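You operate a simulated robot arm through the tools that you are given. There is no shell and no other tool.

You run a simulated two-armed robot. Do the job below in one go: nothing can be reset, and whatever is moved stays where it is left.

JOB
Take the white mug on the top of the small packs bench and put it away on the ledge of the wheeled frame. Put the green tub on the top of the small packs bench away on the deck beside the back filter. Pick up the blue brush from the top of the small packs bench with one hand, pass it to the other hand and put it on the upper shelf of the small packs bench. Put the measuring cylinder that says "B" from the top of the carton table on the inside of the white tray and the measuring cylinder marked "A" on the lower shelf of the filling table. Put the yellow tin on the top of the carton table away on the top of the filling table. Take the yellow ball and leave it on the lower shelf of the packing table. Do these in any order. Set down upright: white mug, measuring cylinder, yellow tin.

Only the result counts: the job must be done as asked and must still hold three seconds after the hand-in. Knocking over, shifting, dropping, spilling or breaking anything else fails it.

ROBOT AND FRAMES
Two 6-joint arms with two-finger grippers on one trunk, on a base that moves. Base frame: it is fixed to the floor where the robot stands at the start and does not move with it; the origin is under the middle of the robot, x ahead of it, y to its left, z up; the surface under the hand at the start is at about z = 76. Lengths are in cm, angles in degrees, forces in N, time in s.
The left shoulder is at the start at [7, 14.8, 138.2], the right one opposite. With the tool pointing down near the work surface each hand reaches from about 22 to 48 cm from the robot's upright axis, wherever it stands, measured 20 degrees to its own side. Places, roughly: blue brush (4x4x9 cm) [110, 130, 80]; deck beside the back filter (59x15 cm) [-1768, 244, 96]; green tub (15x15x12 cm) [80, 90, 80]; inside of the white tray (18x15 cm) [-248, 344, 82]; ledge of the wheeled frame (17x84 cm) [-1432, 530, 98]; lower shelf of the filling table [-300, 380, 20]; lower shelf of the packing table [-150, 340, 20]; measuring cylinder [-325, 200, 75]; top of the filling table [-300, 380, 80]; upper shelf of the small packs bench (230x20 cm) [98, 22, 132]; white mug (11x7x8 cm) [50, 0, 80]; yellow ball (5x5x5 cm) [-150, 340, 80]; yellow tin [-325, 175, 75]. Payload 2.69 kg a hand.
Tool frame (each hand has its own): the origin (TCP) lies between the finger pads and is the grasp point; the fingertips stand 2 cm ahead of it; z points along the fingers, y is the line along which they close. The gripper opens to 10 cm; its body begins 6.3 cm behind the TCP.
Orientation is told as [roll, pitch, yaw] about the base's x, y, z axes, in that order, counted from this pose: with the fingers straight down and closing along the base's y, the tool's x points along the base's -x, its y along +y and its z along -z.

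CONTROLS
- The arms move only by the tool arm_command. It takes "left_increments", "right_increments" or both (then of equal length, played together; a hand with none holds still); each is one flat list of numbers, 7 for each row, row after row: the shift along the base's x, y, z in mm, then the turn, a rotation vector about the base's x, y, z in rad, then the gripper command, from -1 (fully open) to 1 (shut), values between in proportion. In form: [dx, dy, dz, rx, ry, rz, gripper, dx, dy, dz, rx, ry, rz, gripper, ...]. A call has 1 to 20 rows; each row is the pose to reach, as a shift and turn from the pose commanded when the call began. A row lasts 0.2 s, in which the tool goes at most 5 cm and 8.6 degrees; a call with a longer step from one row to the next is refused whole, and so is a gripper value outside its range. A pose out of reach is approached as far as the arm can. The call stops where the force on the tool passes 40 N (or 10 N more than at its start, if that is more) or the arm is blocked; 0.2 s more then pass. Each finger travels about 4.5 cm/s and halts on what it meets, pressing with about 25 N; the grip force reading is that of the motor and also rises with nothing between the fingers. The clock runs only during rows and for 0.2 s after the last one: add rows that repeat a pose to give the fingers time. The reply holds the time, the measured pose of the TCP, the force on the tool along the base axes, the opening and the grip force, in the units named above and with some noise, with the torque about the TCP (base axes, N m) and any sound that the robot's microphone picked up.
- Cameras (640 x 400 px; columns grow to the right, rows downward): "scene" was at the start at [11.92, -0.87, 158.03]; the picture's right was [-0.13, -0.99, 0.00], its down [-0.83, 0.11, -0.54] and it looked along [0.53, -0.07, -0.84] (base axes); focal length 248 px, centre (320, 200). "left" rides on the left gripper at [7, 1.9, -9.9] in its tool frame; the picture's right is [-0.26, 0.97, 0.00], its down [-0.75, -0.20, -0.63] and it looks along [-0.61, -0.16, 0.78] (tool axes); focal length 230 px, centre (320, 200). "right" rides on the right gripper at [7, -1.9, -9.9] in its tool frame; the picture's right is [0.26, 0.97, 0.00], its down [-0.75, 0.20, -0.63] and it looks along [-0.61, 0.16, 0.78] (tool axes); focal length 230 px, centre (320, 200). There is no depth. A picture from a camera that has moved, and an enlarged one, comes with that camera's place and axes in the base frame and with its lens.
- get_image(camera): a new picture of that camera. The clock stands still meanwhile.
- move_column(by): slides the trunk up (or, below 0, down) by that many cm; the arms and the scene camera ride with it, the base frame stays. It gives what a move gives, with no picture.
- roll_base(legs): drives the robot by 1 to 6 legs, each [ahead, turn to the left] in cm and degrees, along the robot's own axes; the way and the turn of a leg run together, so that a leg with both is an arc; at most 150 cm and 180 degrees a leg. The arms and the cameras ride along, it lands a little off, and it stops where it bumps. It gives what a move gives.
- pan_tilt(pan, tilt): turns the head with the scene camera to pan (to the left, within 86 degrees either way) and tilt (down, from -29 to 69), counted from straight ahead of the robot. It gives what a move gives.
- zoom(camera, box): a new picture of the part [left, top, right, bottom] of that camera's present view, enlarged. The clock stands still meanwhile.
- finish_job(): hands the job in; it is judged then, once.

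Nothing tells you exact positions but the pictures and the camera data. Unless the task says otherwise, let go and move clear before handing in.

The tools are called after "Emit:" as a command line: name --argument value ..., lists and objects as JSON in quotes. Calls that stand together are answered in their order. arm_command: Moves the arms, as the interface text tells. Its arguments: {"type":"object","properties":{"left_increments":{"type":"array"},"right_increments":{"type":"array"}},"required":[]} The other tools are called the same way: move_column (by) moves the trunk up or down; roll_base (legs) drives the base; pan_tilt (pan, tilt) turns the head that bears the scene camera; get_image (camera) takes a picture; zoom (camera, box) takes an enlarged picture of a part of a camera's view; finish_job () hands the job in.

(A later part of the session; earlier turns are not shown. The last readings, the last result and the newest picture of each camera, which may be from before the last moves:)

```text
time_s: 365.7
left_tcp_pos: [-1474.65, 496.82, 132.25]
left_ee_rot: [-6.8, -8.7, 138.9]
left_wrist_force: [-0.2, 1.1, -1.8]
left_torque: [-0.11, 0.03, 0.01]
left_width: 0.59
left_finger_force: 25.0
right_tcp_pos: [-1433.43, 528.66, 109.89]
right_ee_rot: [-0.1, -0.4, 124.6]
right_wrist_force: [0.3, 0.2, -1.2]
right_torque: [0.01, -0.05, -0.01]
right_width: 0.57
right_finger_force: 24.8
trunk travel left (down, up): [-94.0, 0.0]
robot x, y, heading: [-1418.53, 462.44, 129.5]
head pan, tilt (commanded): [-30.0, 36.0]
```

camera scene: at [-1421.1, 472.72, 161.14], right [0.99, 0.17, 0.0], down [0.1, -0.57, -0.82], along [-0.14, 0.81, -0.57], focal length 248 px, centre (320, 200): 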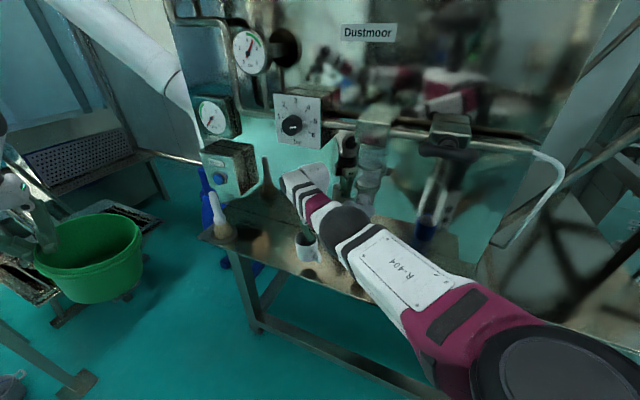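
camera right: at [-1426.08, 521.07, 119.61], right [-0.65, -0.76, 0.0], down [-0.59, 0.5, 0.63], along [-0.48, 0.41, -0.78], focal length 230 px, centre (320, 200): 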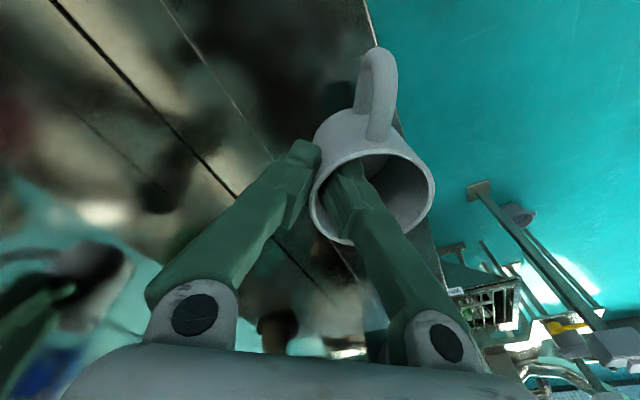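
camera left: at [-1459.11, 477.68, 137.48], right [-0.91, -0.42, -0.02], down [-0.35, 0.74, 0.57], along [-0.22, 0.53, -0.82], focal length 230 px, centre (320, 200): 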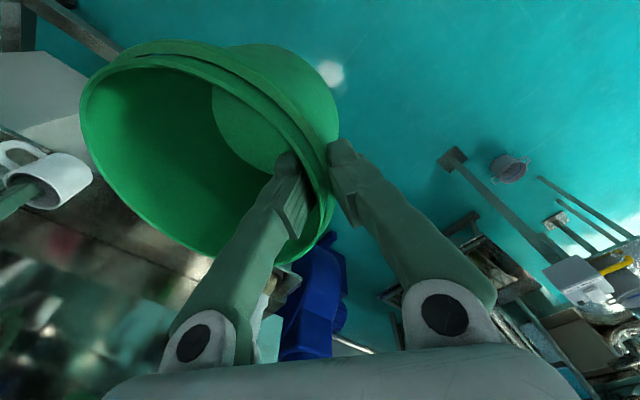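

Emit:
roll_base --legs '[[2, 0]]'

Emit:
pan_tilt --pan -30 --tilt 35

Emit:
get_image --camera "right"

Emit:
zoom --camera "scene" --box '[220, 120, 420, 320]'

```text
time_s: 366.5
left_tcp_pos: [-1475.8, 498.29, 132.49]
left_ee_rot: [-7.1, -9.1, 138.8]
left_wrist_force: [0.5, -0.2, -1.7]
left_torque: [-0.05, 0.05, 0.02]
left_width: 0.61
left_finger_force: 24.8
right_tcp_pos: [-1434.45, 529.96, 110.07]
right_ee_rot: [-0.1, -0.7, 124.6]
right_wrist_force: [-0.1, -0.2, -0.6]
right_torque: [0.02, 0.01, 0.0]
right_width: 0.6
right_finger_force: 24.7
trunk travel left (down, up): [-94.0, 0.0]
robot x, y, heading: [-1419.45, 464.07, 130.0]
head pan, tilt (commanded): [-30.0, 36.0]
```

```text
time_s: 367.1
left_tcp_pos: [-1475.97, 498.56, 132.21]
left_ee_rot: [-6.9, -9.2, 138.8]
left_wrist_force: [0.3, 0.1, -0.8]
left_torque: [-0.06, 0.02, 0.0]
left_width: 0.62
left_finger_force: 24.9
right_tcp_pos: [-1434.73, 530.15, 110.03]
right_ee_rot: [-0.2, -0.6, 124.6]
right_wrist_force: [0.0, -0.2, -0.8]
right_torque: [0.03, -0.02, -0.01]
right_width: 0.59
right_finger_force: 24.7
trunk travel left (down, up): [-94.0, 0.0]
robot x, y, heading: [-1419.57, 463.88, 129.7]
head pan, tilt (commanded): [-30.0, 35.0]
```

```text
taken
camera right: at [-1429.2, 525.31, 119.87], right [-0.65, -0.76, 0.0], down [-0.59, 0.5, 0.64], along [-0.48, 0.42, -0.77], focal length 230 px, centre (320, 200)
```

right: 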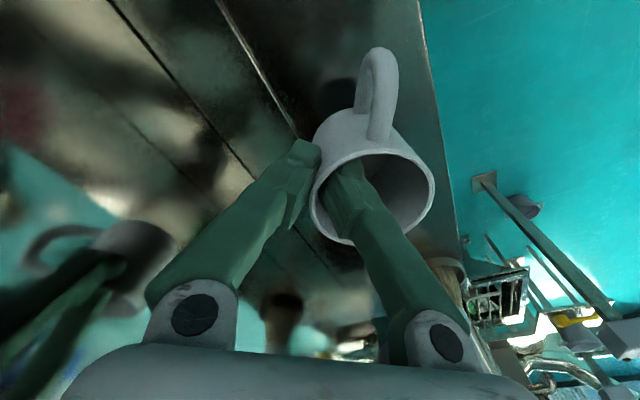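

```text
2.00 times, centred on (320, 220) of scene
camera zoom: at [-1424.37, 476.68, 161.14], right [0.99, 0.17, 0.0], down [0.1, -0.57, -0.82], along [-0.14, 0.81, -0.57], focal length 495 px, centre (320, 160)
```

zoom: 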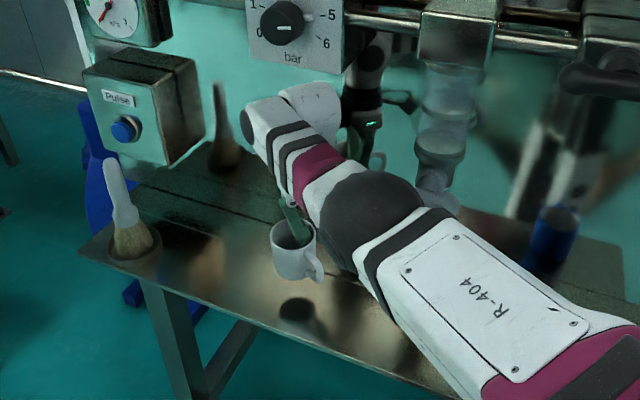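

Emit:
move_column --by -3.5

Emit:
zoom --camera "scene" --box '[220, 120, 420, 320]'

Emit:
get_image --camera "right"

```text
time_s: 367.9
left_tcp_pos: [-1476.0, 498.58, 128.79]
left_ee_rot: [-6.9, -9.1, 138.8]
left_wrist_force: [0.0, 0.2, -1.2]
left_torque: [-0.05, 0.04, -0.04]
left_width: 0.6
left_finger_force: 25.0
right_tcp_pos: [-1434.66, 530.04, 106.57]
right_ee_rot: [-0.1, -0.6, 124.6]
right_wrist_force: [0.1, 0.1, -1.2]
right_torque: [0.03, -0.01, -0.04]
right_width: 0.56
right_finger_force: 25.1
trunk travel left (down, up): [-90.5, 3.5]
robot x, y, heading: [-1419.97, 464.27, 129.9]
head pan, tilt (commanded): [-30.0, 35.0]
```

```text
2.00 times, centred on (320, 220) of scene
camera zoom: at [-1424.34, 476.63, 157.64], right [0.99, 0.17, 0.0], down [0.1, -0.57, -0.82], along [-0.14, 0.81, -0.57], focal length 495 px, centre (320, 160)
```

zoom: 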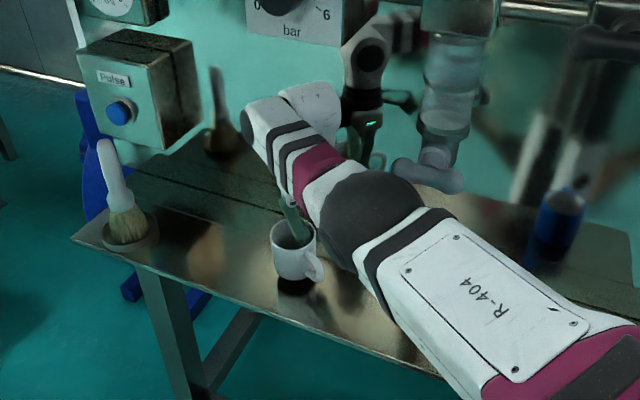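

```text
taken
camera right: at [-1429.18, 525.28, 116.4], right [-0.65, -0.76, 0.0], down [-0.59, 0.5, 0.64], along [-0.48, 0.42, -0.77], focal length 230 px, centre (320, 200)
```

right: 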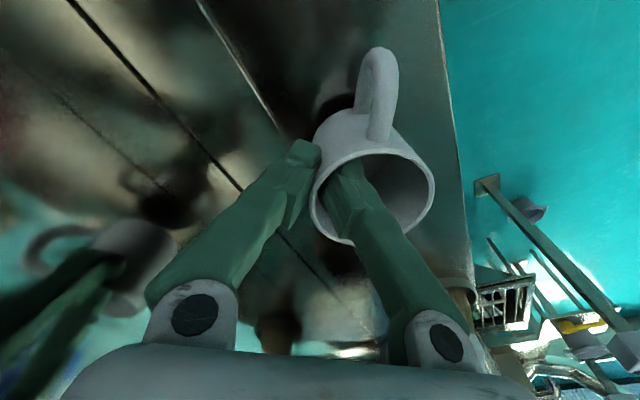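

Emit:
move_column --by -1.1

Emit:
zoom --camera "scene" --box '[270, 200, 350, 280]'

```text
time_s: 368.5
left_tcp_pos: [-1476.15, 498.53, 127.44]
left_ee_rot: [-6.9, -9.1, 138.8]
left_wrist_force: [-0.7, -0.6, -1.6]
left_torque: [-0.09, 0.04, 0.01]
left_width: 0.6
left_finger_force: 24.8
right_tcp_pos: [-1434.83, 530.2, 105.4]
right_ee_rot: [-0.1, -0.5, 124.6]
right_wrist_force: [1.2, -0.3, -0.5]
right_torque: [0.0, -0.04, -0.01]
right_width: 0.61
right_finger_force: 24.4
trunk travel left (down, up): [-89.4, 4.6]
robot x, y, heading: [-1419.38, 463.74, 129.6]
head pan, tilt (commanded): [-30.0, 35.0]
```

```text
5.00 times, centred on (310, 240) of scene
camera zoom: at [-1424.44, 476.76, 156.52], right [0.99, 0.17, 0.0], down [0.1, -0.57, -0.82], along [-0.14, 0.81, -0.57], focal length 1238 px, centre (370, 0)
```

zoom: 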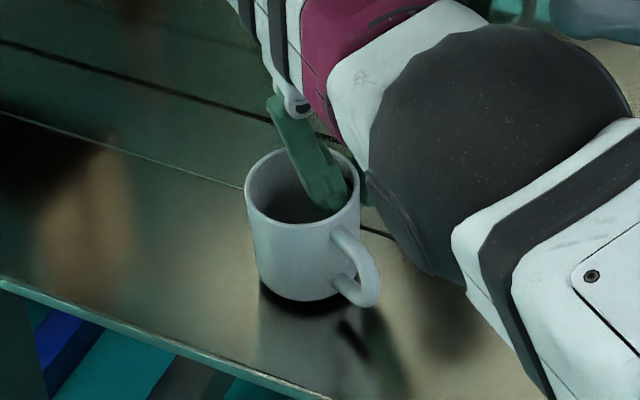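

Emit:
move_column --by -0.4

Emit:
zoom --camera "scene" --box '[270, 200, 350, 280]'

```text
time_s: 369.0
left_tcp_pos: [-1476.03, 498.7, 127.27]
left_ee_rot: [-6.8, -9.0, 138.8]
left_wrist_force: [-0.4, -0.1, -1.4]
left_torque: [-0.08, 0.06, 0.03]
left_width: 0.59
left_finger_force: 24.7
right_tcp_pos: [-1434.81, 530.16, 105.04]
right_ee_rot: [-0.2, -0.5, 124.7]
right_wrist_force: [0.0, -0.2, -1.4]
right_torque: [-0.01, -0.02, -0.02]
right_width: 0.62
right_finger_force: 25.4
trunk travel left (down, up): [-89.0, 5.0]
robot x, y, heading: [-1419.87, 463.97, 129.5]
head pan, tilt (commanded): [-30.0, 35.0]
```

```text
5.00 times, centred on (310, 240) of scene
camera zoom: at [-1424.43, 476.74, 156.13], right [0.99, 0.17, 0.0], down [0.1, -0.57, -0.82], along [-0.14, 0.81, -0.57], focal length 1238 px, centre (370, 0)
```

zoom: 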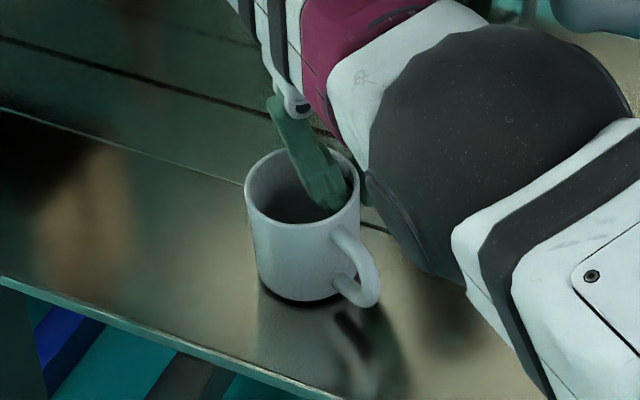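

Emit:
move_column --by -0.2

Emit:
arm_command --right_increments '[0, 0, 0, 0, 0, 0, 0.8, 0, 0, 0, 0, 0, 0, 0.6, 0, 0, 0, 0, 0, 0, 0.45, 0, 0, 0, 0, 0, 0, 0.4, 0, 0, 0, 0, 0, 0, 0.4]'

Emit:
zoom --camera "scene" --box '[270, 200, 350, 280]'

Emit:
get_image --camera "right"

```text
time_s: 369.6
left_tcp_pos: [-1476.01, 498.58, 126.86]
left_ee_rot: [-6.9, -9.1, 138.7]
left_wrist_force: [-0.4, 0.0, -2.3]
left_torque: [-0.08, 0.03, 0.05]
left_width: 0.59
left_finger_force: 24.7
right_tcp_pos: [-1434.77, 530.14, 104.83]
right_ee_rot: [-0.1, -0.5, 124.6]
right_wrist_force: [1.3, -0.5, 0.8]
right_torque: [-0.09, 0.0, 0.01]
right_width: 0.61
right_finger_force: 25.2
trunk travel left (down, up): [-88.8, 5.2]
robot x, y, heading: [-1419.56, 463.9, 129.6]
head pan, tilt (commanded): [-30.0, 35.0]
```

```text
time_s: 370.8
left_tcp_pos: [-1476.07, 498.6, 127.03]
left_ee_rot: [-6.9, -9.1, 138.8]
left_wrist_force: [-0.3, -0.4, -1.2]
left_torque: [-0.06, 0.06, 0.0]
left_width: 0.61
left_finger_force: 24.8
right_tcp_pos: [-1434.62, 530.09, 104.83]
right_ee_rot: [-0.1, -0.6, 124.6]
right_wrist_force: [0.3, 0.4, -1.2]
right_torque: [0.01, 0.03, 0.02]
right_width: 3.02
right_finger_force: 0.0
trunk travel left (down, up): [-88.8, 5.2]
robot x, y, heading: [-1419.76, 464.35, 129.6]
head pan, tilt (commanded): [-30.0, 35.0]
```

```text
5.00 times, centred on (310, 240) of scene
camera zoom: at [-1424.34, 476.62, 155.95], right [0.99, 0.17, 0.0], down [0.1, -0.57, -0.82], along [-0.14, 0.81, -0.57], focal length 1238 px, centre (370, 0)
```

zoom: 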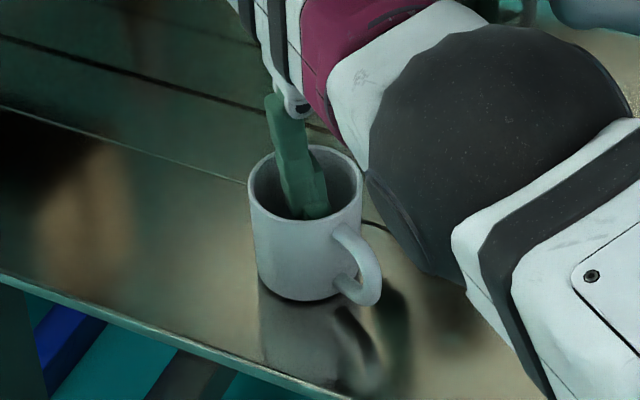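

```text
taken
camera right: at [-1429.18, 525.28, 114.71], right [-0.65, -0.76, 0.0], down [-0.59, 0.5, 0.64], along [-0.48, 0.42, -0.77], focal length 230 px, centre (320, 200)
```

right: 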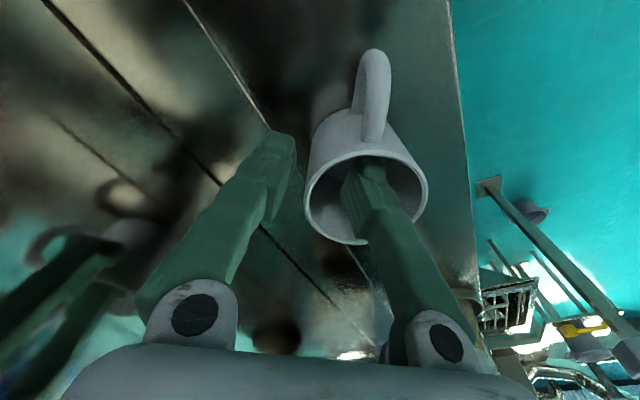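

Mug is standing on the ledge. Raising the trunk straight up to withdraw the fingers, then backing away.

Emit:
move_column --by 5.2

Emit:
get_image --camera "right"

Emit:
zoom --camera "scene" --box '[220, 120, 420, 320]'

```text
time_s: 371.7
left_tcp_pos: [-1475.96, 498.54, 132.29]
left_ee_rot: [-6.9, -9.1, 138.8]
left_wrist_force: [-0.3, 0.1, -1.8]
left_torque: [-0.05, 0.02, -0.01]
left_width: 0.6
left_finger_force: 25.2
right_tcp_pos: [-1434.73, 530.11, 110.13]
right_ee_rot: [0.0, -0.6, 124.7]
right_wrist_force: [-0.3, -0.4, 0.0]
right_torque: [-0.01, 0.0, 0.0]
right_width: 3.01
right_finger_force: 0.1
trunk travel left (down, up): [-94.0, 0.0]
robot x, y, heading: [-1419.69, 464.12, 129.6]
head pan, tilt (commanded): [-30.0, 35.0]
```

```text
taken
camera right: at [-1429.2, 525.29, 119.89], right [-0.65, -0.76, 0.0], down [-0.59, 0.5, 0.64], along [-0.48, 0.42, -0.77], focal length 230 px, centre (320, 200)
```

right: 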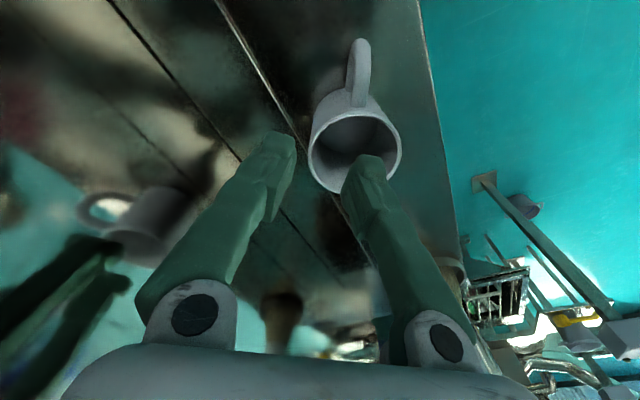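

```text
2.00 times, centred on (320, 220) of scene
camera zoom: at [-1424.37, 476.65, 161.14], right [0.99, 0.17, 0.0], down [0.1, -0.57, -0.82], along [-0.14, 0.81, -0.57], focal length 495 px, centre (320, 160)
```

zoom: 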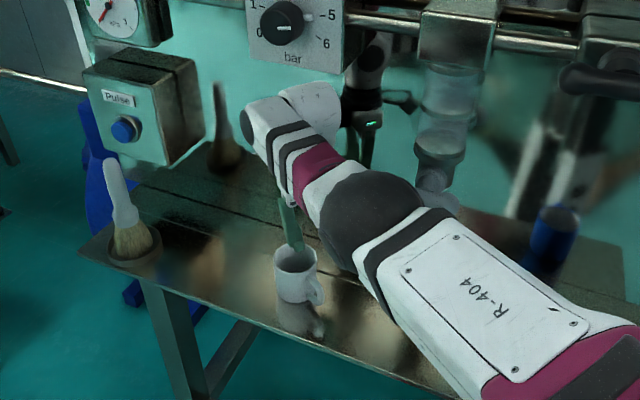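

Emit:
arm_command --right_increments '[0, 0, 10, 0, 0, 0, 0.4, 2, -2, 20, 0, 0, 0, 0.4, 18, -20, 20, 0, 0, 0, 0.4, 40, -48, 15, 0, 0, 0, 0.4, 64, -77, 5, 0, 0, 0, 0.4]'

Emit:
get_image --camera "scene"

```text
time_s: 372.9
left_tcp_pos: [-1476.07, 498.72, 132.12]
left_ee_rot: [-6.9, -9.2, 138.8]
left_wrist_force: [-0.8, 0.5, -1.1]
left_torque: [-0.09, 0.05, 0.01]
left_width: 0.59
left_finger_force: 25.0
right_tcp_pos: [-1429.32, 525.14, 108.26]
right_ee_rot: [-0.2, -0.5, 124.6]
right_wrist_force: [0.7, 0.8, -0.3]
right_torque: [0.01, 0.0, 0.01]
right_width: 2.98
right_finger_force: 0.0
right hand out of reach, approached as far as the arm can: row 4, 5
trunk travel left (down, up): [-94.0, 0.0]
robot x, y, heading: [-1419.83, 464.37, 129.9]
head pan, tilt (commanded): [-30.0, 35.0]
```

```text
taken
camera scene: at [-1424.42, 476.72, 161.14], right [0.99, 0.17, 0.0], down [0.1, -0.57, -0.82], along [-0.14, 0.81, -0.57], focal length 248 px, centre (320, 200)
```

scene: 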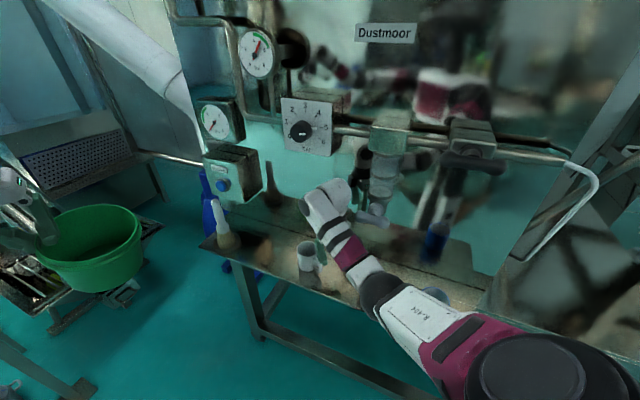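

Emit:
roll_base --legs '[[-3, 0], [-3, 0], [-4, 0]]'

Emit:
get_image --camera "scene"

```text
time_s: 374.6
left_tcp_pos: [-1470.16, 491.39, 131.88]
left_ee_rot: [-6.9, -8.6, 138.8]
left_wrist_force: [-0.9, -0.4, -2.4]
left_torque: [-0.13, -0.01, -0.01]
left_width: 0.59
left_finger_force: 24.4
right_tcp_pos: [-1423.21, 517.8, 107.87]
right_ee_rot: [0.0, -0.2, 124.5]
right_wrist_force: [-1.0, 0.1, -1.0]
right_torque: [-0.05, -0.04, -0.01]
right_width: 2.99
right_finger_force: 0.1
trunk travel left (down, up): [-94.0, 0.0]
robot x, y, heading: [-1413.36, 456.26, 129.7]
head pan, tilt (commanded): [-30.0, 35.0]
```

```text
taken
camera scene: at [-1418.47, 469.55, 161.06], right [0.99, 0.17, 0.0], down [0.1, -0.57, -0.82], along [-0.13, 0.8, -0.58], focal length 248 px, centre (320, 200)
```

scene: 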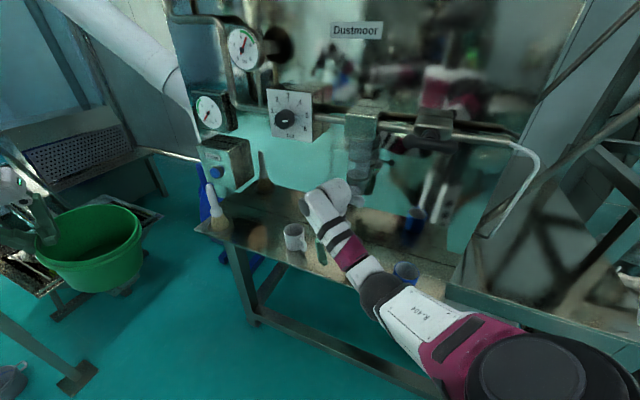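

Emit:
roll_base --legs '[[-4, 0], [-4, 0]]'

Emit:
zoom --camera "scene" --box '[180, 140, 460, 300]'

```text
time_s: 375.7
left_tcp_pos: [-1468.2, 489.69, 132.62]
left_ee_rot: [-9.1, -13.3, 139.4]
left_wrist_force: [0.1, -0.2, -1.2]
left_torque: [-0.11, 0.09, 0.03]
left_width: 0.62
left_finger_force: 25.3
right_tcp_pos: [-1420.51, 514.56, 108.14]
right_ee_rot: [-0.1, -1.1, 124.5]
right_wrist_force: [-0.9, -0.5, -0.5]
right_torque: [0.04, -0.04, 0.0]
right_width: 2.99
right_finger_force: 0.0
trunk travel left (down, up): [-94.0, 0.0]
robot x, y, heading: [-1410.41, 453.19, 129.6]
head pan, tilt (commanded): [-30.0, 35.0]
stopped in leg 2: the robot was blocked; the commanded pose is now the measured one
```

```text
2.29 times, centred on (320, 220) of scene
camera zoom: at [-1416.64, 467.34, 161.09], right [0.99, 0.17, 0.01], down [0.1, -0.57, -0.81], along [-0.13, 0.8, -0.58], focal length 566 px, centre (320, 154)
```

zoom: 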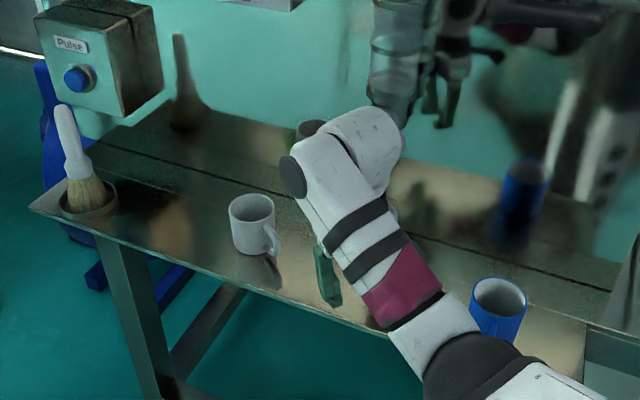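

Emit:
pan_tilt --pan -86 --tilt 40

Emit:
get_image --camera "scene"

Emit:
pan_tilt --pan 86 --tilt 40

Emit:
get_image --camera "scene"

```text
time_s: 377.0
left_tcp_pos: [-1466.86, 488.0, 133.28]
left_ee_rot: [-8.9, -13.5, 139.4]
left_wrist_force: [0.7, 0.0, -2.9]
left_torque: [-0.07, 0.07, -0.01]
left_width: 0.62
left_finger_force: 24.8
right_tcp_pos: [-1419.4, 513.36, 108.7]
right_ee_rot: [-0.2, -1.3, 124.8]
right_wrist_force: [-0.7, -0.5, -0.7]
right_torque: [-0.03, 0.03, 0.0]
right_width: 2.99
right_finger_force: 0.1
trunk travel left (down, up): [-94.0, 0.0]
robot x, y, heading: [-1410.36, 453.24, 129.5]
head pan, tilt (commanded): [-85.9, 40.0]
```

```text
taken
camera scene: at [-1407.54, 462.75, 160.41], right [0.69, -0.72, 0.0], down [-0.47, -0.44, -0.77], along [0.55, 0.53, -0.64], focal length 248 px, centre (320, 200)
```

scene: 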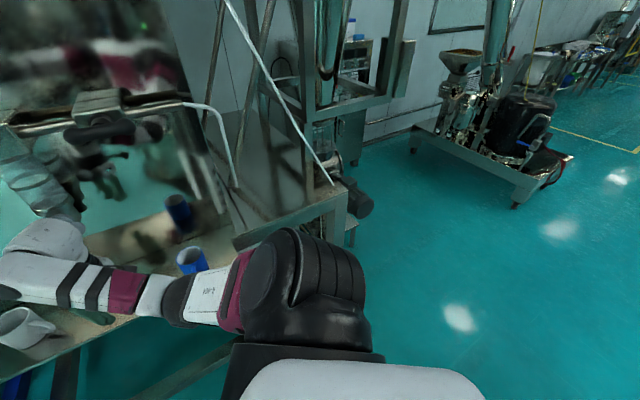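

```text
time_s: 379.6
left_tcp_pos: [-1467.04, 488.28, 133.19]
left_ee_rot: [-8.9, -13.5, 139.4]
left_wrist_force: [-0.2, -0.7, -1.7]
left_torque: [-0.11, 0.04, 0.01]
left_width: 0.59
left_finger_force: 25.0
right_tcp_pos: [-1419.59, 513.29, 108.61]
right_ee_rot: [-0.1, -1.3, 124.7]
right_wrist_force: [0.0, 0.3, 0.4]
right_torque: [0.0, -0.01, 0.02]
right_width: 3.02
right_finger_force: 0.0
trunk travel left (down, up): [-94.0, 0.0]
robot x, y, heading: [-1410.74, 452.87, 129.9]
head pan, tilt (commanded): [85.9, 40.0]
```

```text
taken
camera scene: at [-1420.76, 452.11, 160.39], right [-0.58, 0.81, 0.0], down [0.52, 0.37, -0.77], along [-0.62, -0.45, -0.64], focal length 248 px, centre (320, 200)
```

scene: 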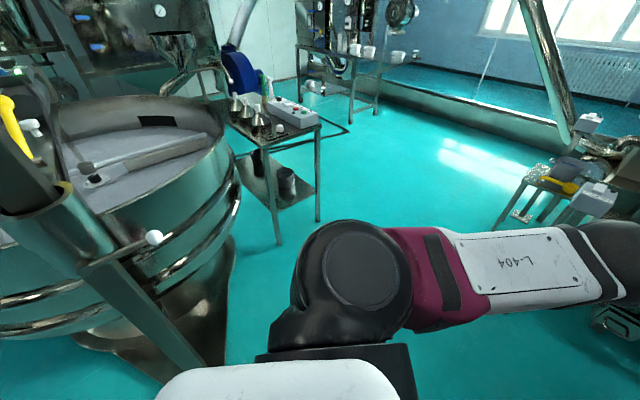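

No obstacle is near the base; the stops come with the arms near their limits. I'll bring both hands to low, comfortable poses before driving on.

Emit:
arm_command --left_increments '[9, -10, -30, -0.046, -0.009, -0.028, 1, 18, -21, -70, -0.092, -0.018, -0.056, 1, 27, -31, -110, -0.138, -0.027, -0.084, 1, 35, -42, -150, -0.185, -0.036, -0.113, 1, 44, -52, -190, -0.231, -0.045, -0.141, 1, 53, -63, -235, -0.277, -0.054, -0.169, 1, 62, -73, -280, -0.277, -0.054, -0.169, 1, 70, -84, -325, -0.277, -0.054, -0.169, 1]' --right_increments '[-12, -16, 0, 0, 0, 0, 0.4, -24, -33, 0, 0, 0, 0, 0.4, -36, -50, 0, 0, 0, 0, 0.4, -48, -66, -15, 0, 0, 0, 0.4, -48, -66, -40, 0, 0, 0, 0.4, -48, -66, -65, 0, 0, 0, 0.4, -48, -66, -90, 0, 0, 0, 0.4, -48, -66, -115, 0, 0, 0, 0.4]'

Emit:
pan_tilt --pan 0 --tilt 35

Emit:
get_image --camera "scene"

Emit:
get_image --camera "left"

```text
time_s: 381.4
left_tcp_pos: [-1460.05, 479.58, 100.92]
left_ee_rot: [0.0, 0.3, 128.5]
left_wrist_force: [0.5, 0.3, -1.2]
left_torque: [-0.04, 0.04, -0.03]
left_width: 0.61
left_finger_force: 25.4
left hand out of reach, approached as far as the arm can: row 1, 2, 3, 4, 5, 6
right_tcp_pos: [-1424.36, 506.77, 97.12]
right_ee_rot: [-0.2, -1.4, 124.6]
right_wrist_force: [0.6, -0.2, -0.2]
right_torque: [-0.02, 0.0, 0.0]
right_width: 3.0
right_finger_force: 0.1
right hand out of reach, approached as far as the arm can: row 1, 2, 3, 4, 5
trunk travel left (down, up): [-94.0, 0.0]
robot x, y, heading: [-1410.5, 453.05, 129.8]
head pan, tilt (commanded): [85.9, 40.0]
```

```text
time_s: 383.0
left_tcp_pos: [-1460.07, 479.6, 101.17]
left_ee_rot: [0.0, 0.3, 128.7]
left_wrist_force: [1.1, -0.1, -0.6]
left_torque: [-0.03, 0.08, 0.05]
left_width: 0.6
left_finger_force: 25.2
right_tcp_pos: [-1424.32, 506.75, 97.11]
right_ee_rot: [-0.1, -1.4, 124.6]
right_wrist_force: [0.6, 0.5, -0.2]
right_torque: [0.02, 0.01, -0.02]
right_width: 3.01
right_finger_force: 0.0
trunk travel left (down, up): [-94.0, 0.0]
robot x, y, heading: [-1410.77, 453.2, 129.7]
head pan, tilt (commanded): [0.0, 35.0]
```

```text
taken
camera scene: at [-1419.46, 463.83, 161.15], right [0.77, 0.64, 0.0], down [0.37, -0.44, -0.82], along [-0.52, 0.63, -0.57], focal length 248 px, centre (320, 200)
```

scene: 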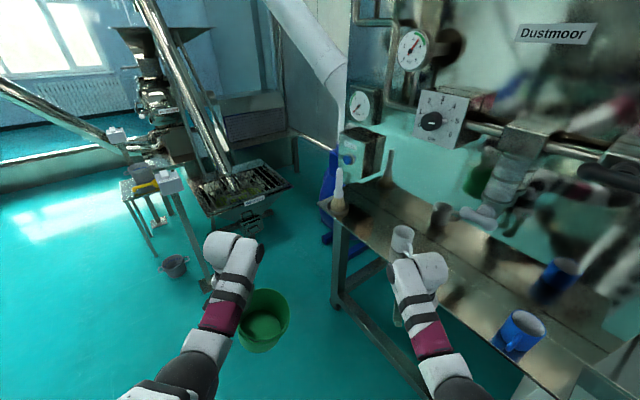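

```text
taken
camera left: at [-1457.3, 472.98, 110.89], right [-0.92, -0.4, 0.0], down [-0.31, 0.71, 0.63], along [-0.25, 0.57, -0.78], focal length 230 px, centre (320, 200)
```

left: 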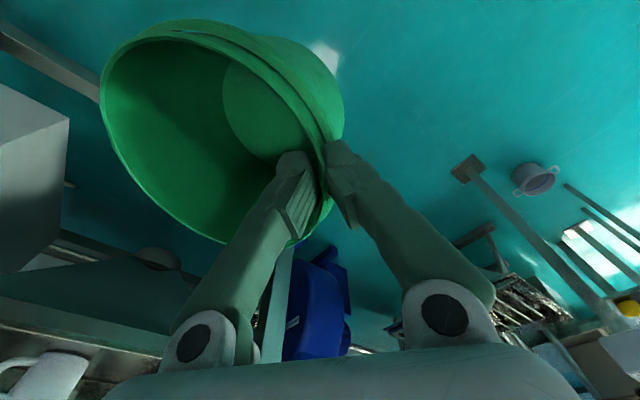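

Mug task done. Now turning toward the back of the hall, where a bench with white jugs beside a filter should be the deck for the tub.

Emit:
roll_base --legs '[[0, 63]]'

Emit:
pan_tilt --pan 0 --tilt 22

Emit:
get_image --camera "scene"

Emit:
zoom --camera "scene" --box '[180, 60, 460, 220]'

```text
time_s: 386.2
left_tcp_pos: [-1456.05, 420.3, 100.96]
left_ee_rot: [-0.1, 0.2, -167.3]
left_wrist_force: [-0.2, -0.3, -2.2]
left_torque: [-0.06, 0.04, 0.03]
left_width: 0.61
left_finger_force: 25.4
right_tcp_pos: [-1464.88, 464.26, 97.06]
right_ee_rot: [-0.1, -1.2, -171.3]
right_wrist_force: [-0.5, -0.2, 0.1]
right_torque: [-0.03, 0.01, 0.01]
right_width: 2.99
right_finger_force: 0.0
trunk travel left (down, up): [-94.0, 0.0]
robot x, y, heading: [-1410.47, 453.44, -166.0]
head pan, tilt (commanded): [0.0, 35.0]
```

```text
time_s: 386.9
left_tcp_pos: [-1455.96, 420.11, 101.04]
left_ee_rot: [0.0, 0.3, -167.3]
left_wrist_force: [0.2, 0.2, -2.0]
left_torque: [-0.07, -0.01, -0.03]
left_width: 0.6
left_finger_force: 25.0
right_tcp_pos: [-1464.73, 464.17, 97.12]
right_ee_rot: [-0.1, -1.4, -171.3]
right_wrist_force: [0.3, 0.2, 0.4]
right_torque: [-0.03, -0.01, 0.02]
right_width: 3.02
right_finger_force: 0.0
trunk travel left (down, up): [-94.0, 0.0]
robot x, y, heading: [-1410.41, 453.0, -166.1]
head pan, tilt (commanded): [0.0, 22.0]
```

```text
taken
camera scene: at [-1424.53, 449.73, 163.2], right [-0.24, 0.97, 0.0], down [0.36, 0.09, -0.93], along [-0.9, -0.22, -0.38], focal length 248 px, centre (320, 200)
```

scene: 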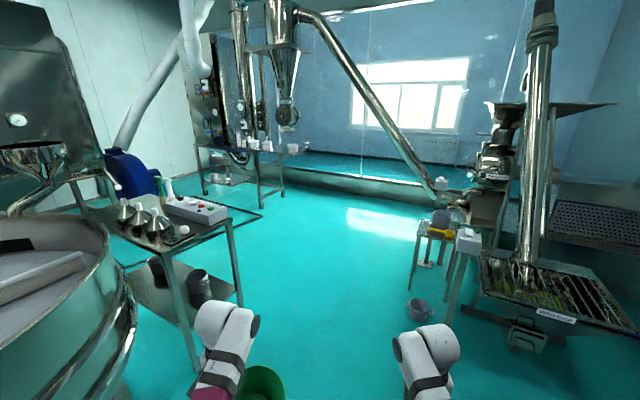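

```text
2.29 times, centred on (320, 140) of scene
camera zoom: at [-1424.53, 449.73, 163.2], right [-0.24, 0.97, 0.0], down [0.36, 0.09, -0.93], along [-0.9, -0.22, -0.38], focal length 566 px, centre (320, 337)
```

zoom: 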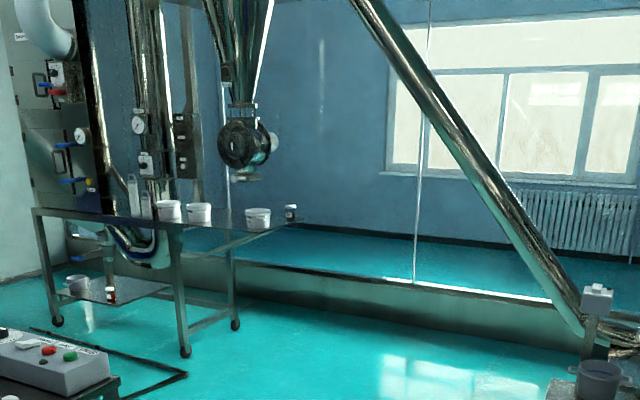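

Emit:
zoom --camera "scene" --box '[180, 100, 330, 220]'

Emit:
zoom --camera "scene" --box '[90, 60, 250, 260]'

```text
3.33 times, centred on (255, 160) of scene
camera zoom: at [-1424.53, 449.73, 163.2], right [-0.24, 0.97, 0.0], down [0.36, 0.09, -0.93], along [-0.9, -0.22, -0.38], focal length 825 px, centre (537, 333)
```

zoom: 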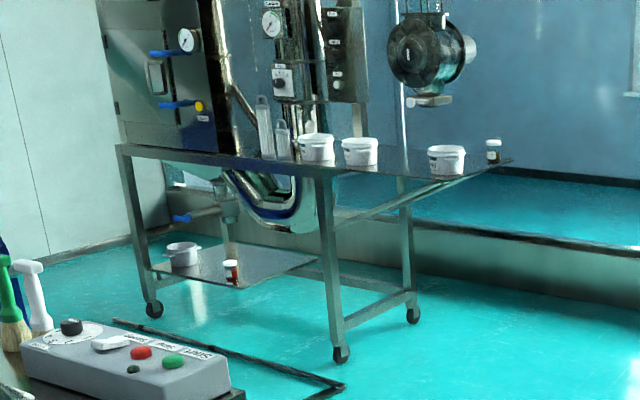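

```text
2.00 times, centred on (170, 160) of scene
camera zoom: at [-1424.53, 449.73, 163.2], right [-0.24, 0.97, 0.0], down [0.36, 0.09, -0.93], along [-0.9, -0.22, -0.38], focal length 495 px, centre (620, 280)
```

zoom: 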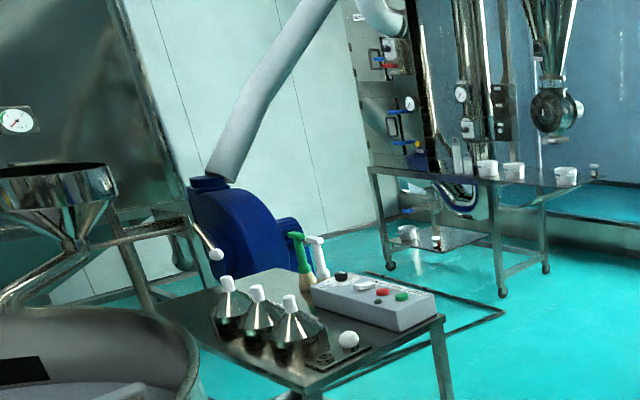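

Emit:
roll_base --legs '[[0, -3], [120, 0], [55, 0]]'

Emit:
pan_tilt --pan 35 --tilt 25

Emit:
get_image --camera "scene"

Emit:
zoom --camera "scene" --box '[200, 80, 440, 240]'

```text
time_s: 396.2
left_tcp_pos: [-1628.96, 392.09, 101.07]
left_ee_rot: [0.0, 0.2, -170.9]
left_wrist_force: [0.5, 0.7, -1.2]
left_torque: [-0.05, 0.01, -0.01]
left_width: 0.61
left_finger_force: 24.8
right_tcp_pos: [-1635.03, 436.53, 97.17]
right_ee_rot: [-0.2, -1.5, -175.0]
right_wrist_force: [0.3, 0.5, -0.5]
right_torque: [-0.01, 0.0, -0.01]
right_width: 3.01
right_finger_force: 0.0
trunk travel left (down, up): [-94.0, 0.0]
robot x, y, heading: [-1581.64, 421.88, -169.8]
head pan, tilt (commanded): [0.0, 22.0]
```

```text
time_s: 397.2
left_tcp_pos: [-1629.05, 391.95, 100.99]
left_ee_rot: [0.0, 0.3, -170.9]
left_wrist_force: [-0.4, -0.6, -0.9]
left_torque: [-0.1, 0.01, -0.01]
left_width: 0.59
left_finger_force: 24.8
right_tcp_pos: [-1635.16, 436.37, 97.14]
right_ee_rot: [-0.1, -1.2, -174.9]
right_wrist_force: [-0.1, -0.1, -0.3]
right_torque: [-0.01, -0.03, -0.01]
right_width: 2.99
right_finger_force: 0.1
trunk travel left (down, up): [-94.0, 0.0]
robot x, y, heading: [-1581.37, 422.17, -169.6]
head pan, tilt (commanded): [35.0, 25.0]
```

```text
taken
camera scene: at [-1593.16, 414.58, 162.72], right [-0.71, 0.71, 0.0], down [0.3, 0.3, -0.91], along [-0.64, -0.64, -0.42], focal length 248 px, centre (320, 200)
```

scene: 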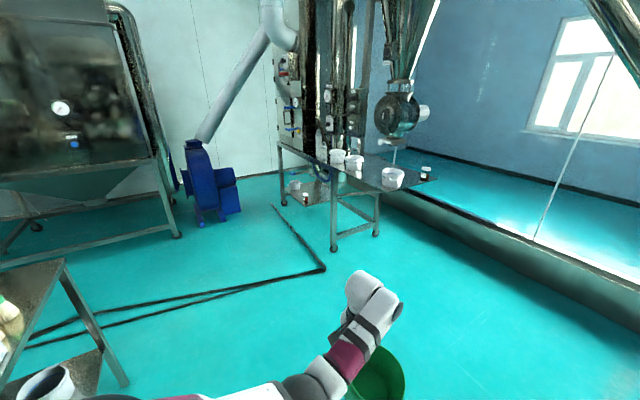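

```text
2.50 times, centred on (320, 160) of scene
camera zoom: at [-1593.16, 414.58, 162.72], right [-0.71, 0.71, 0.0], down [0.3, 0.3, -0.91], along [-0.64, -0.64, -0.42], focal length 619 px, centre (320, 300)
```

zoom: 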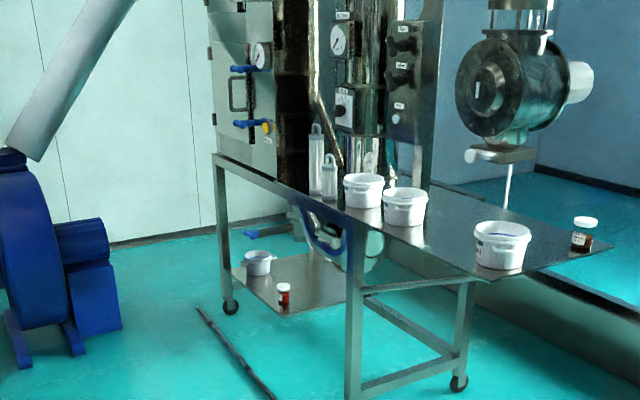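

Emit:
zoom --camera "scene" --box '[240, 190, 360, 290]'

Emit:
zoom --camera "scene" --box '[290, 110, 410, 210]'

Emit:
zoom --camera "scene" --box '[20, 250, 220, 390]'

```text
4.00 times, centred on (300, 240) of scene
camera zoom: at [-1593.16, 414.58, 162.72], right [-0.71, 0.71, 0.0], down [0.3, 0.3, -0.91], along [-0.64, -0.64, -0.42], focal length 990 px, centre (400, 40)
```

zoom: 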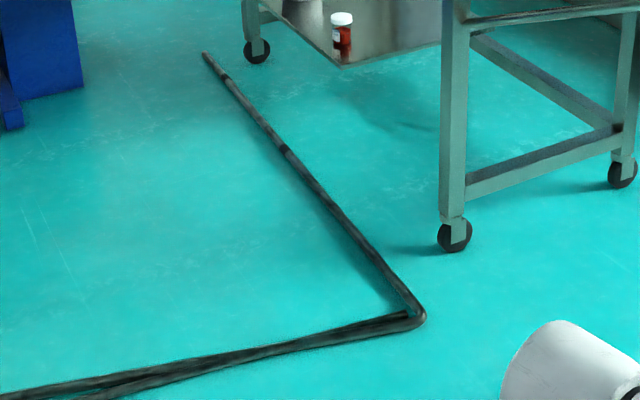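

```text
4.00 times, centred on (350, 160) of scene
camera zoom: at [-1593.16, 414.58, 162.72], right [-0.71, 0.71, 0.0], down [0.3, 0.3, -0.91], along [-0.64, -0.64, -0.42], focal length 990 px, centre (200, 360)
```

zoom: 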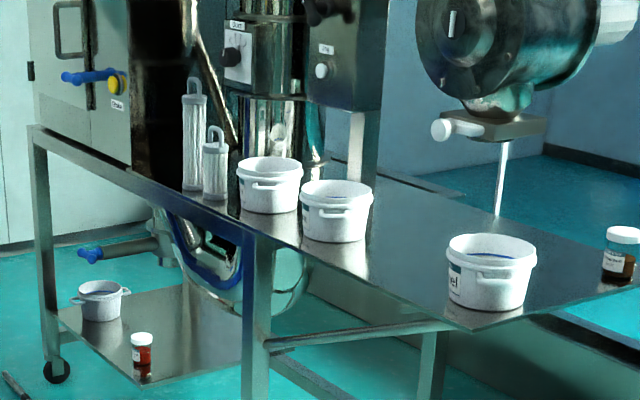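

```text
2.86 times, centred on (120, 320) of scene
camera zoom: at [-1593.16, 414.58, 162.72], right [-0.71, 0.71, 0.0], down [0.3, 0.3, -0.91], along [-0.64, -0.64, -0.42], focal length 707 px, centre (891, -143)
```

zoom: 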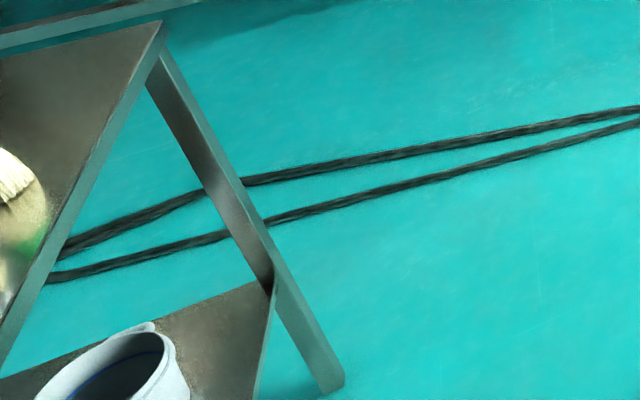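

Emit:
roll_base --legs '[[0, 40.5], [130, 0]]'

Emit:
pan_tilt --pan -25 --tilt 30

Emit:
get_image --camera "scene"

Emit:
zoom --camera "scene" --box '[180, 60, 480, 240]'

```text
time_s: 405.7
left_tcp_pos: [-1675.91, 264.18, 101.09]
left_ee_rot: [0.1, 0.2, -128.3]
left_wrist_force: [1.0, 0.0, -1.6]
left_torque: [-0.03, 0.02, -0.01]
left_width: 0.6
left_finger_force: 24.9
right_tcp_pos: [-1710.36, 292.69, 97.14]
right_ee_rot: [0.0, -1.4, -132.2]
right_wrist_force: [0.2, 0.9, -0.2]
right_torque: [0.01, -0.02, -0.01]
right_width: 3.02
right_finger_force: 0.1
trunk travel left (down, up): [-94.0, 0.0]
robot x, y, heading: [-1661.26, 318.28, -127.2]
head pan, tilt (commanded): [35.0, 25.0]
```

```text
time_s: 407.0
left_tcp_pos: [-1675.98, 264.09, 101.02]
left_ee_rot: [0.0, 0.3, -128.2]
left_wrist_force: [0.0, -0.4, -1.1]
left_torque: [-0.04, -0.05, -0.02]
left_width: 0.59
left_finger_force: 24.9
right_tcp_pos: [-1710.52, 292.63, 97.12]
right_ee_rot: [-0.2, -1.4, -132.2]
right_wrist_force: [-0.2, -0.4, -1.6]
right_torque: [-0.02, 0.02, 0.0]
right_width: 2.99
right_finger_force: 0.1
trunk travel left (down, up): [-94.0, 0.0]
robot x, y, heading: [-1661.31, 318.5, -127.1]
head pan, tilt (commanded): [-25.0, 30.0]
```

```text
taken
camera scene: at [-1672.46, 310.02, 161.93], right [-0.47, 0.88, 0.0], down [0.44, 0.23, -0.87], along [-0.77, -0.41, -0.5], focal length 248 px, centre (320, 200)
```

scene: 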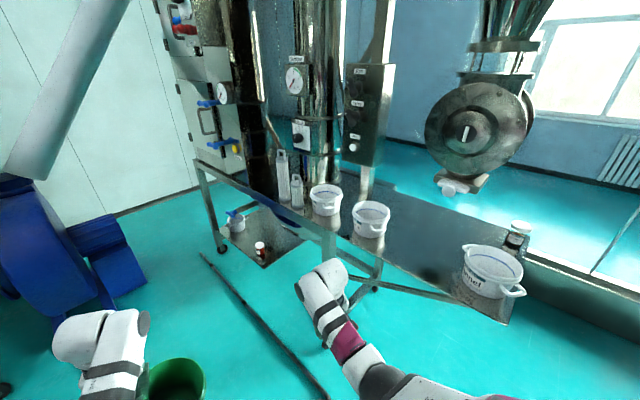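

```text
2.13 times, centred on (330, 150) of scene
camera zoom: at [-1672.46, 310.02, 161.93], right [-0.47, 0.88, 0.0], down [0.44, 0.23, -0.87], along [-0.77, -0.41, -0.5], focal length 528 px, centre (299, 307)
```

zoom: 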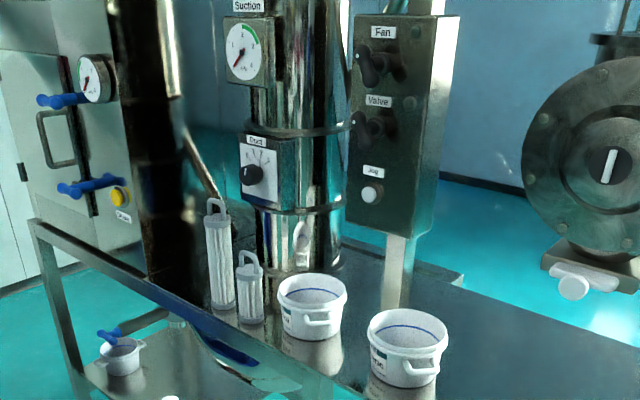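

Emit:
zoom --camera "scene" --box '[190, 140, 350, 240]'

Emit:
zoom --camera "scene" --box '[320, 160, 540, 330]'

```text
4.00 times, centred on (270, 190) of scene
camera zoom: at [-1672.46, 310.02, 161.93], right [-0.47, 0.88, 0.0], down [0.44, 0.23, -0.87], along [-0.77, -0.41, -0.5], focal length 990 px, centre (520, 240)
```

zoom: 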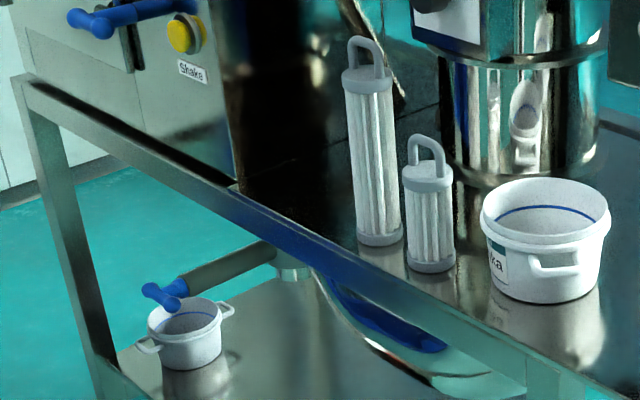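

```text
2.35 times, centred on (430, 245) of scene
camera zoom: at [-1672.46, 310.02, 161.93], right [-0.47, 0.88, 0.0], down [0.44, 0.23, -0.87], along [-0.77, -0.41, -0.5], focal length 582 px, centre (61, 94)
```

zoom: 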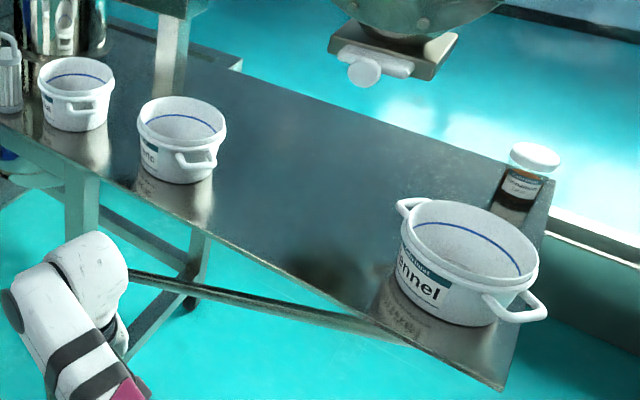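

I can now see the free spot on the deck: between the black filter box and the two cartridges, about [-1771, 224]. To set the tub there with my gripper on the near side, I'll turn the left wrist 90° so the tub is ahead of the hand.

Emit:
arm_command --left_increments '[0, 0, 0, 0, 0, 0.14, 1, 0, 0, 0, 0, 0, 0.28, 1, 0, 0, 0, 0, 0, 0.42, 1, 0, 0, 0, 0, 0, 0.56, 1, 0, 0, 0, 0, 0, 0.7, 1, 0, 0, 0, 0, 0, 0.84, 1, 0, 0, 0, 0, 0, 0.98, 1, 0, 0, 0, 0, 0, 1.12, 1, 0, 0, 0, 0, 0, 1.26, 1, 0, 0, 0, 0, 0, 1.4, 1, 0, 0, 0, 0, 0, 1.54, 1]'

Emit:
get_image --camera "left"

Emit:
get_image --camera "scene"

```text
time_s: 409.4
left_tcp_pos: [-1675.9, 264.09, 100.94]
left_ee_rot: [-0.1, 0.4, -39.8]
left_wrist_force: [0.2, -0.7, -1.5]
left_torque: [0.04, -0.03, 0.0]
left_width: 0.6
left_finger_force: 25.3
right_tcp_pos: [-1710.54, 292.61, 97.25]
right_ee_rot: [-0.1, -1.3, -132.2]
right_wrist_force: [-0.1, 0.1, 0.5]
right_torque: [-0.01, 0.02, 0.0]
right_width: 2.98
right_finger_force: 0.1
trunk travel left (down, up): [-94.0, 0.0]
robot x, y, heading: [-1661.32, 318.35, -126.9]
head pan, tilt (commanded): [-25.0, 30.0]
```

```text
taken
camera left: at [-1680.16, 269.8, 110.8], right [0.82, 0.58, 0.0], down [0.45, -0.64, 0.63], along [0.36, -0.51, -0.78], focal length 230 px, centre (320, 200)
```

left: 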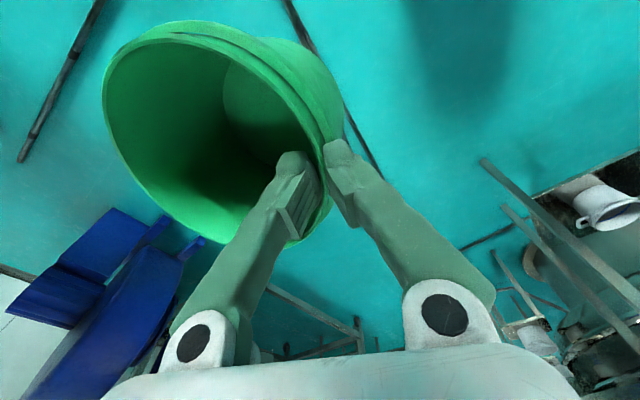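

```text
taken
camera scene: at [-1672.48, 310.01, 161.92], right [-0.47, 0.88, 0.0], down [0.44, 0.23, -0.87], along [-0.77, -0.4, -0.5], focal length 248 px, centre (320, 200)
```

scene: 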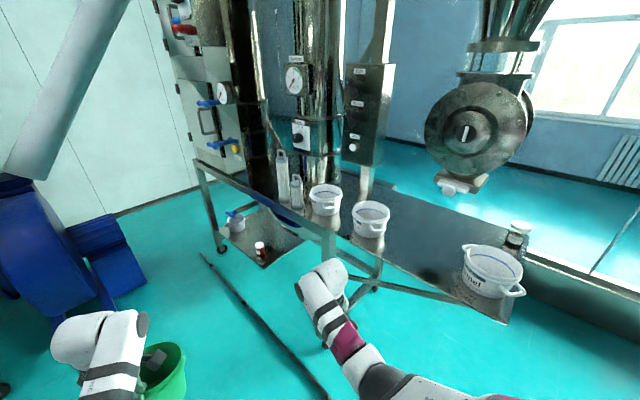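

Emit:
pan_tilt --pan 15 --tilt 40

Emit:
get_image --camera "scene"

Emit:
zoom --camera "scene" --box '[160, 180, 400, 360]'

```text
time_s: 410.4
left_tcp_pos: [-1675.87, 263.98, 100.97]
left_ee_rot: [-0.1, 0.3, -39.9]
left_wrist_force: [0.2, 0.6, -1.4]
left_torque: [0.04, -0.03, 0.0]
left_width: 0.61
left_finger_force: 24.6
right_tcp_pos: [-1710.46, 292.61, 97.12]
right_ee_rot: [-0.2, -1.4, -132.2]
right_wrist_force: [0.5, 0.2, -0.6]
right_torque: [0.04, -0.04, 0.01]
right_width: 2.98
right_finger_force: 0.0
trunk travel left (down, up): [-94.0, 0.0]
robot x, y, heading: [-1661.36, 318.32, -127.2]
head pan, tilt (commanded): [15.0, 40.0]
```

```text
taken
camera scene: at [-1667.69, 306.38, 160.39], right [-0.93, 0.38, 0.0], down [0.24, 0.6, -0.77], along [-0.29, -0.71, -0.64], focal length 248 px, centre (320, 200)
```

scene: 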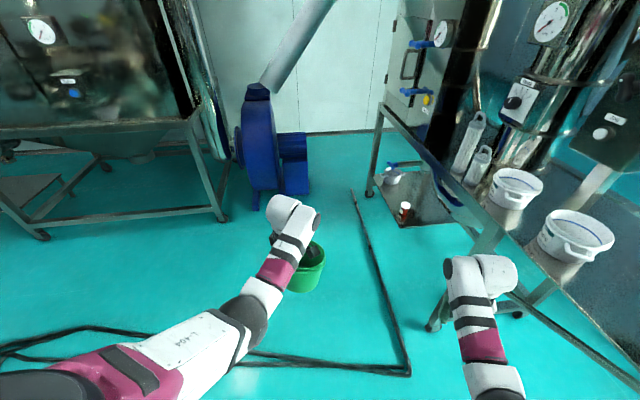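

```text
2.22 times, centred on (280, 270) of scene
camera zoom: at [-1667.69, 306.38, 160.39], right [-0.93, 0.38, 0.0], down [0.24, 0.6, -0.77], along [-0.29, -0.71, -0.64], focal length 550 px, centre (409, 44)
```

zoom: 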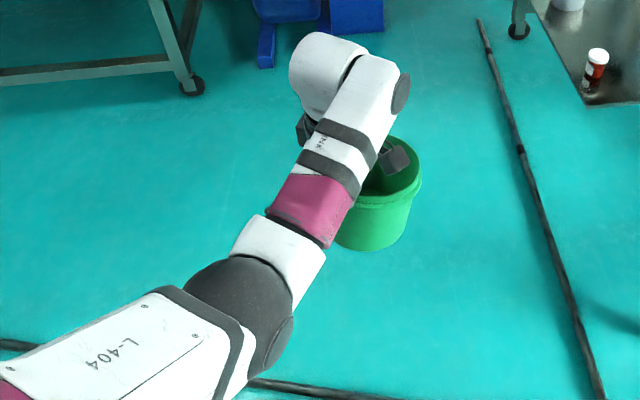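

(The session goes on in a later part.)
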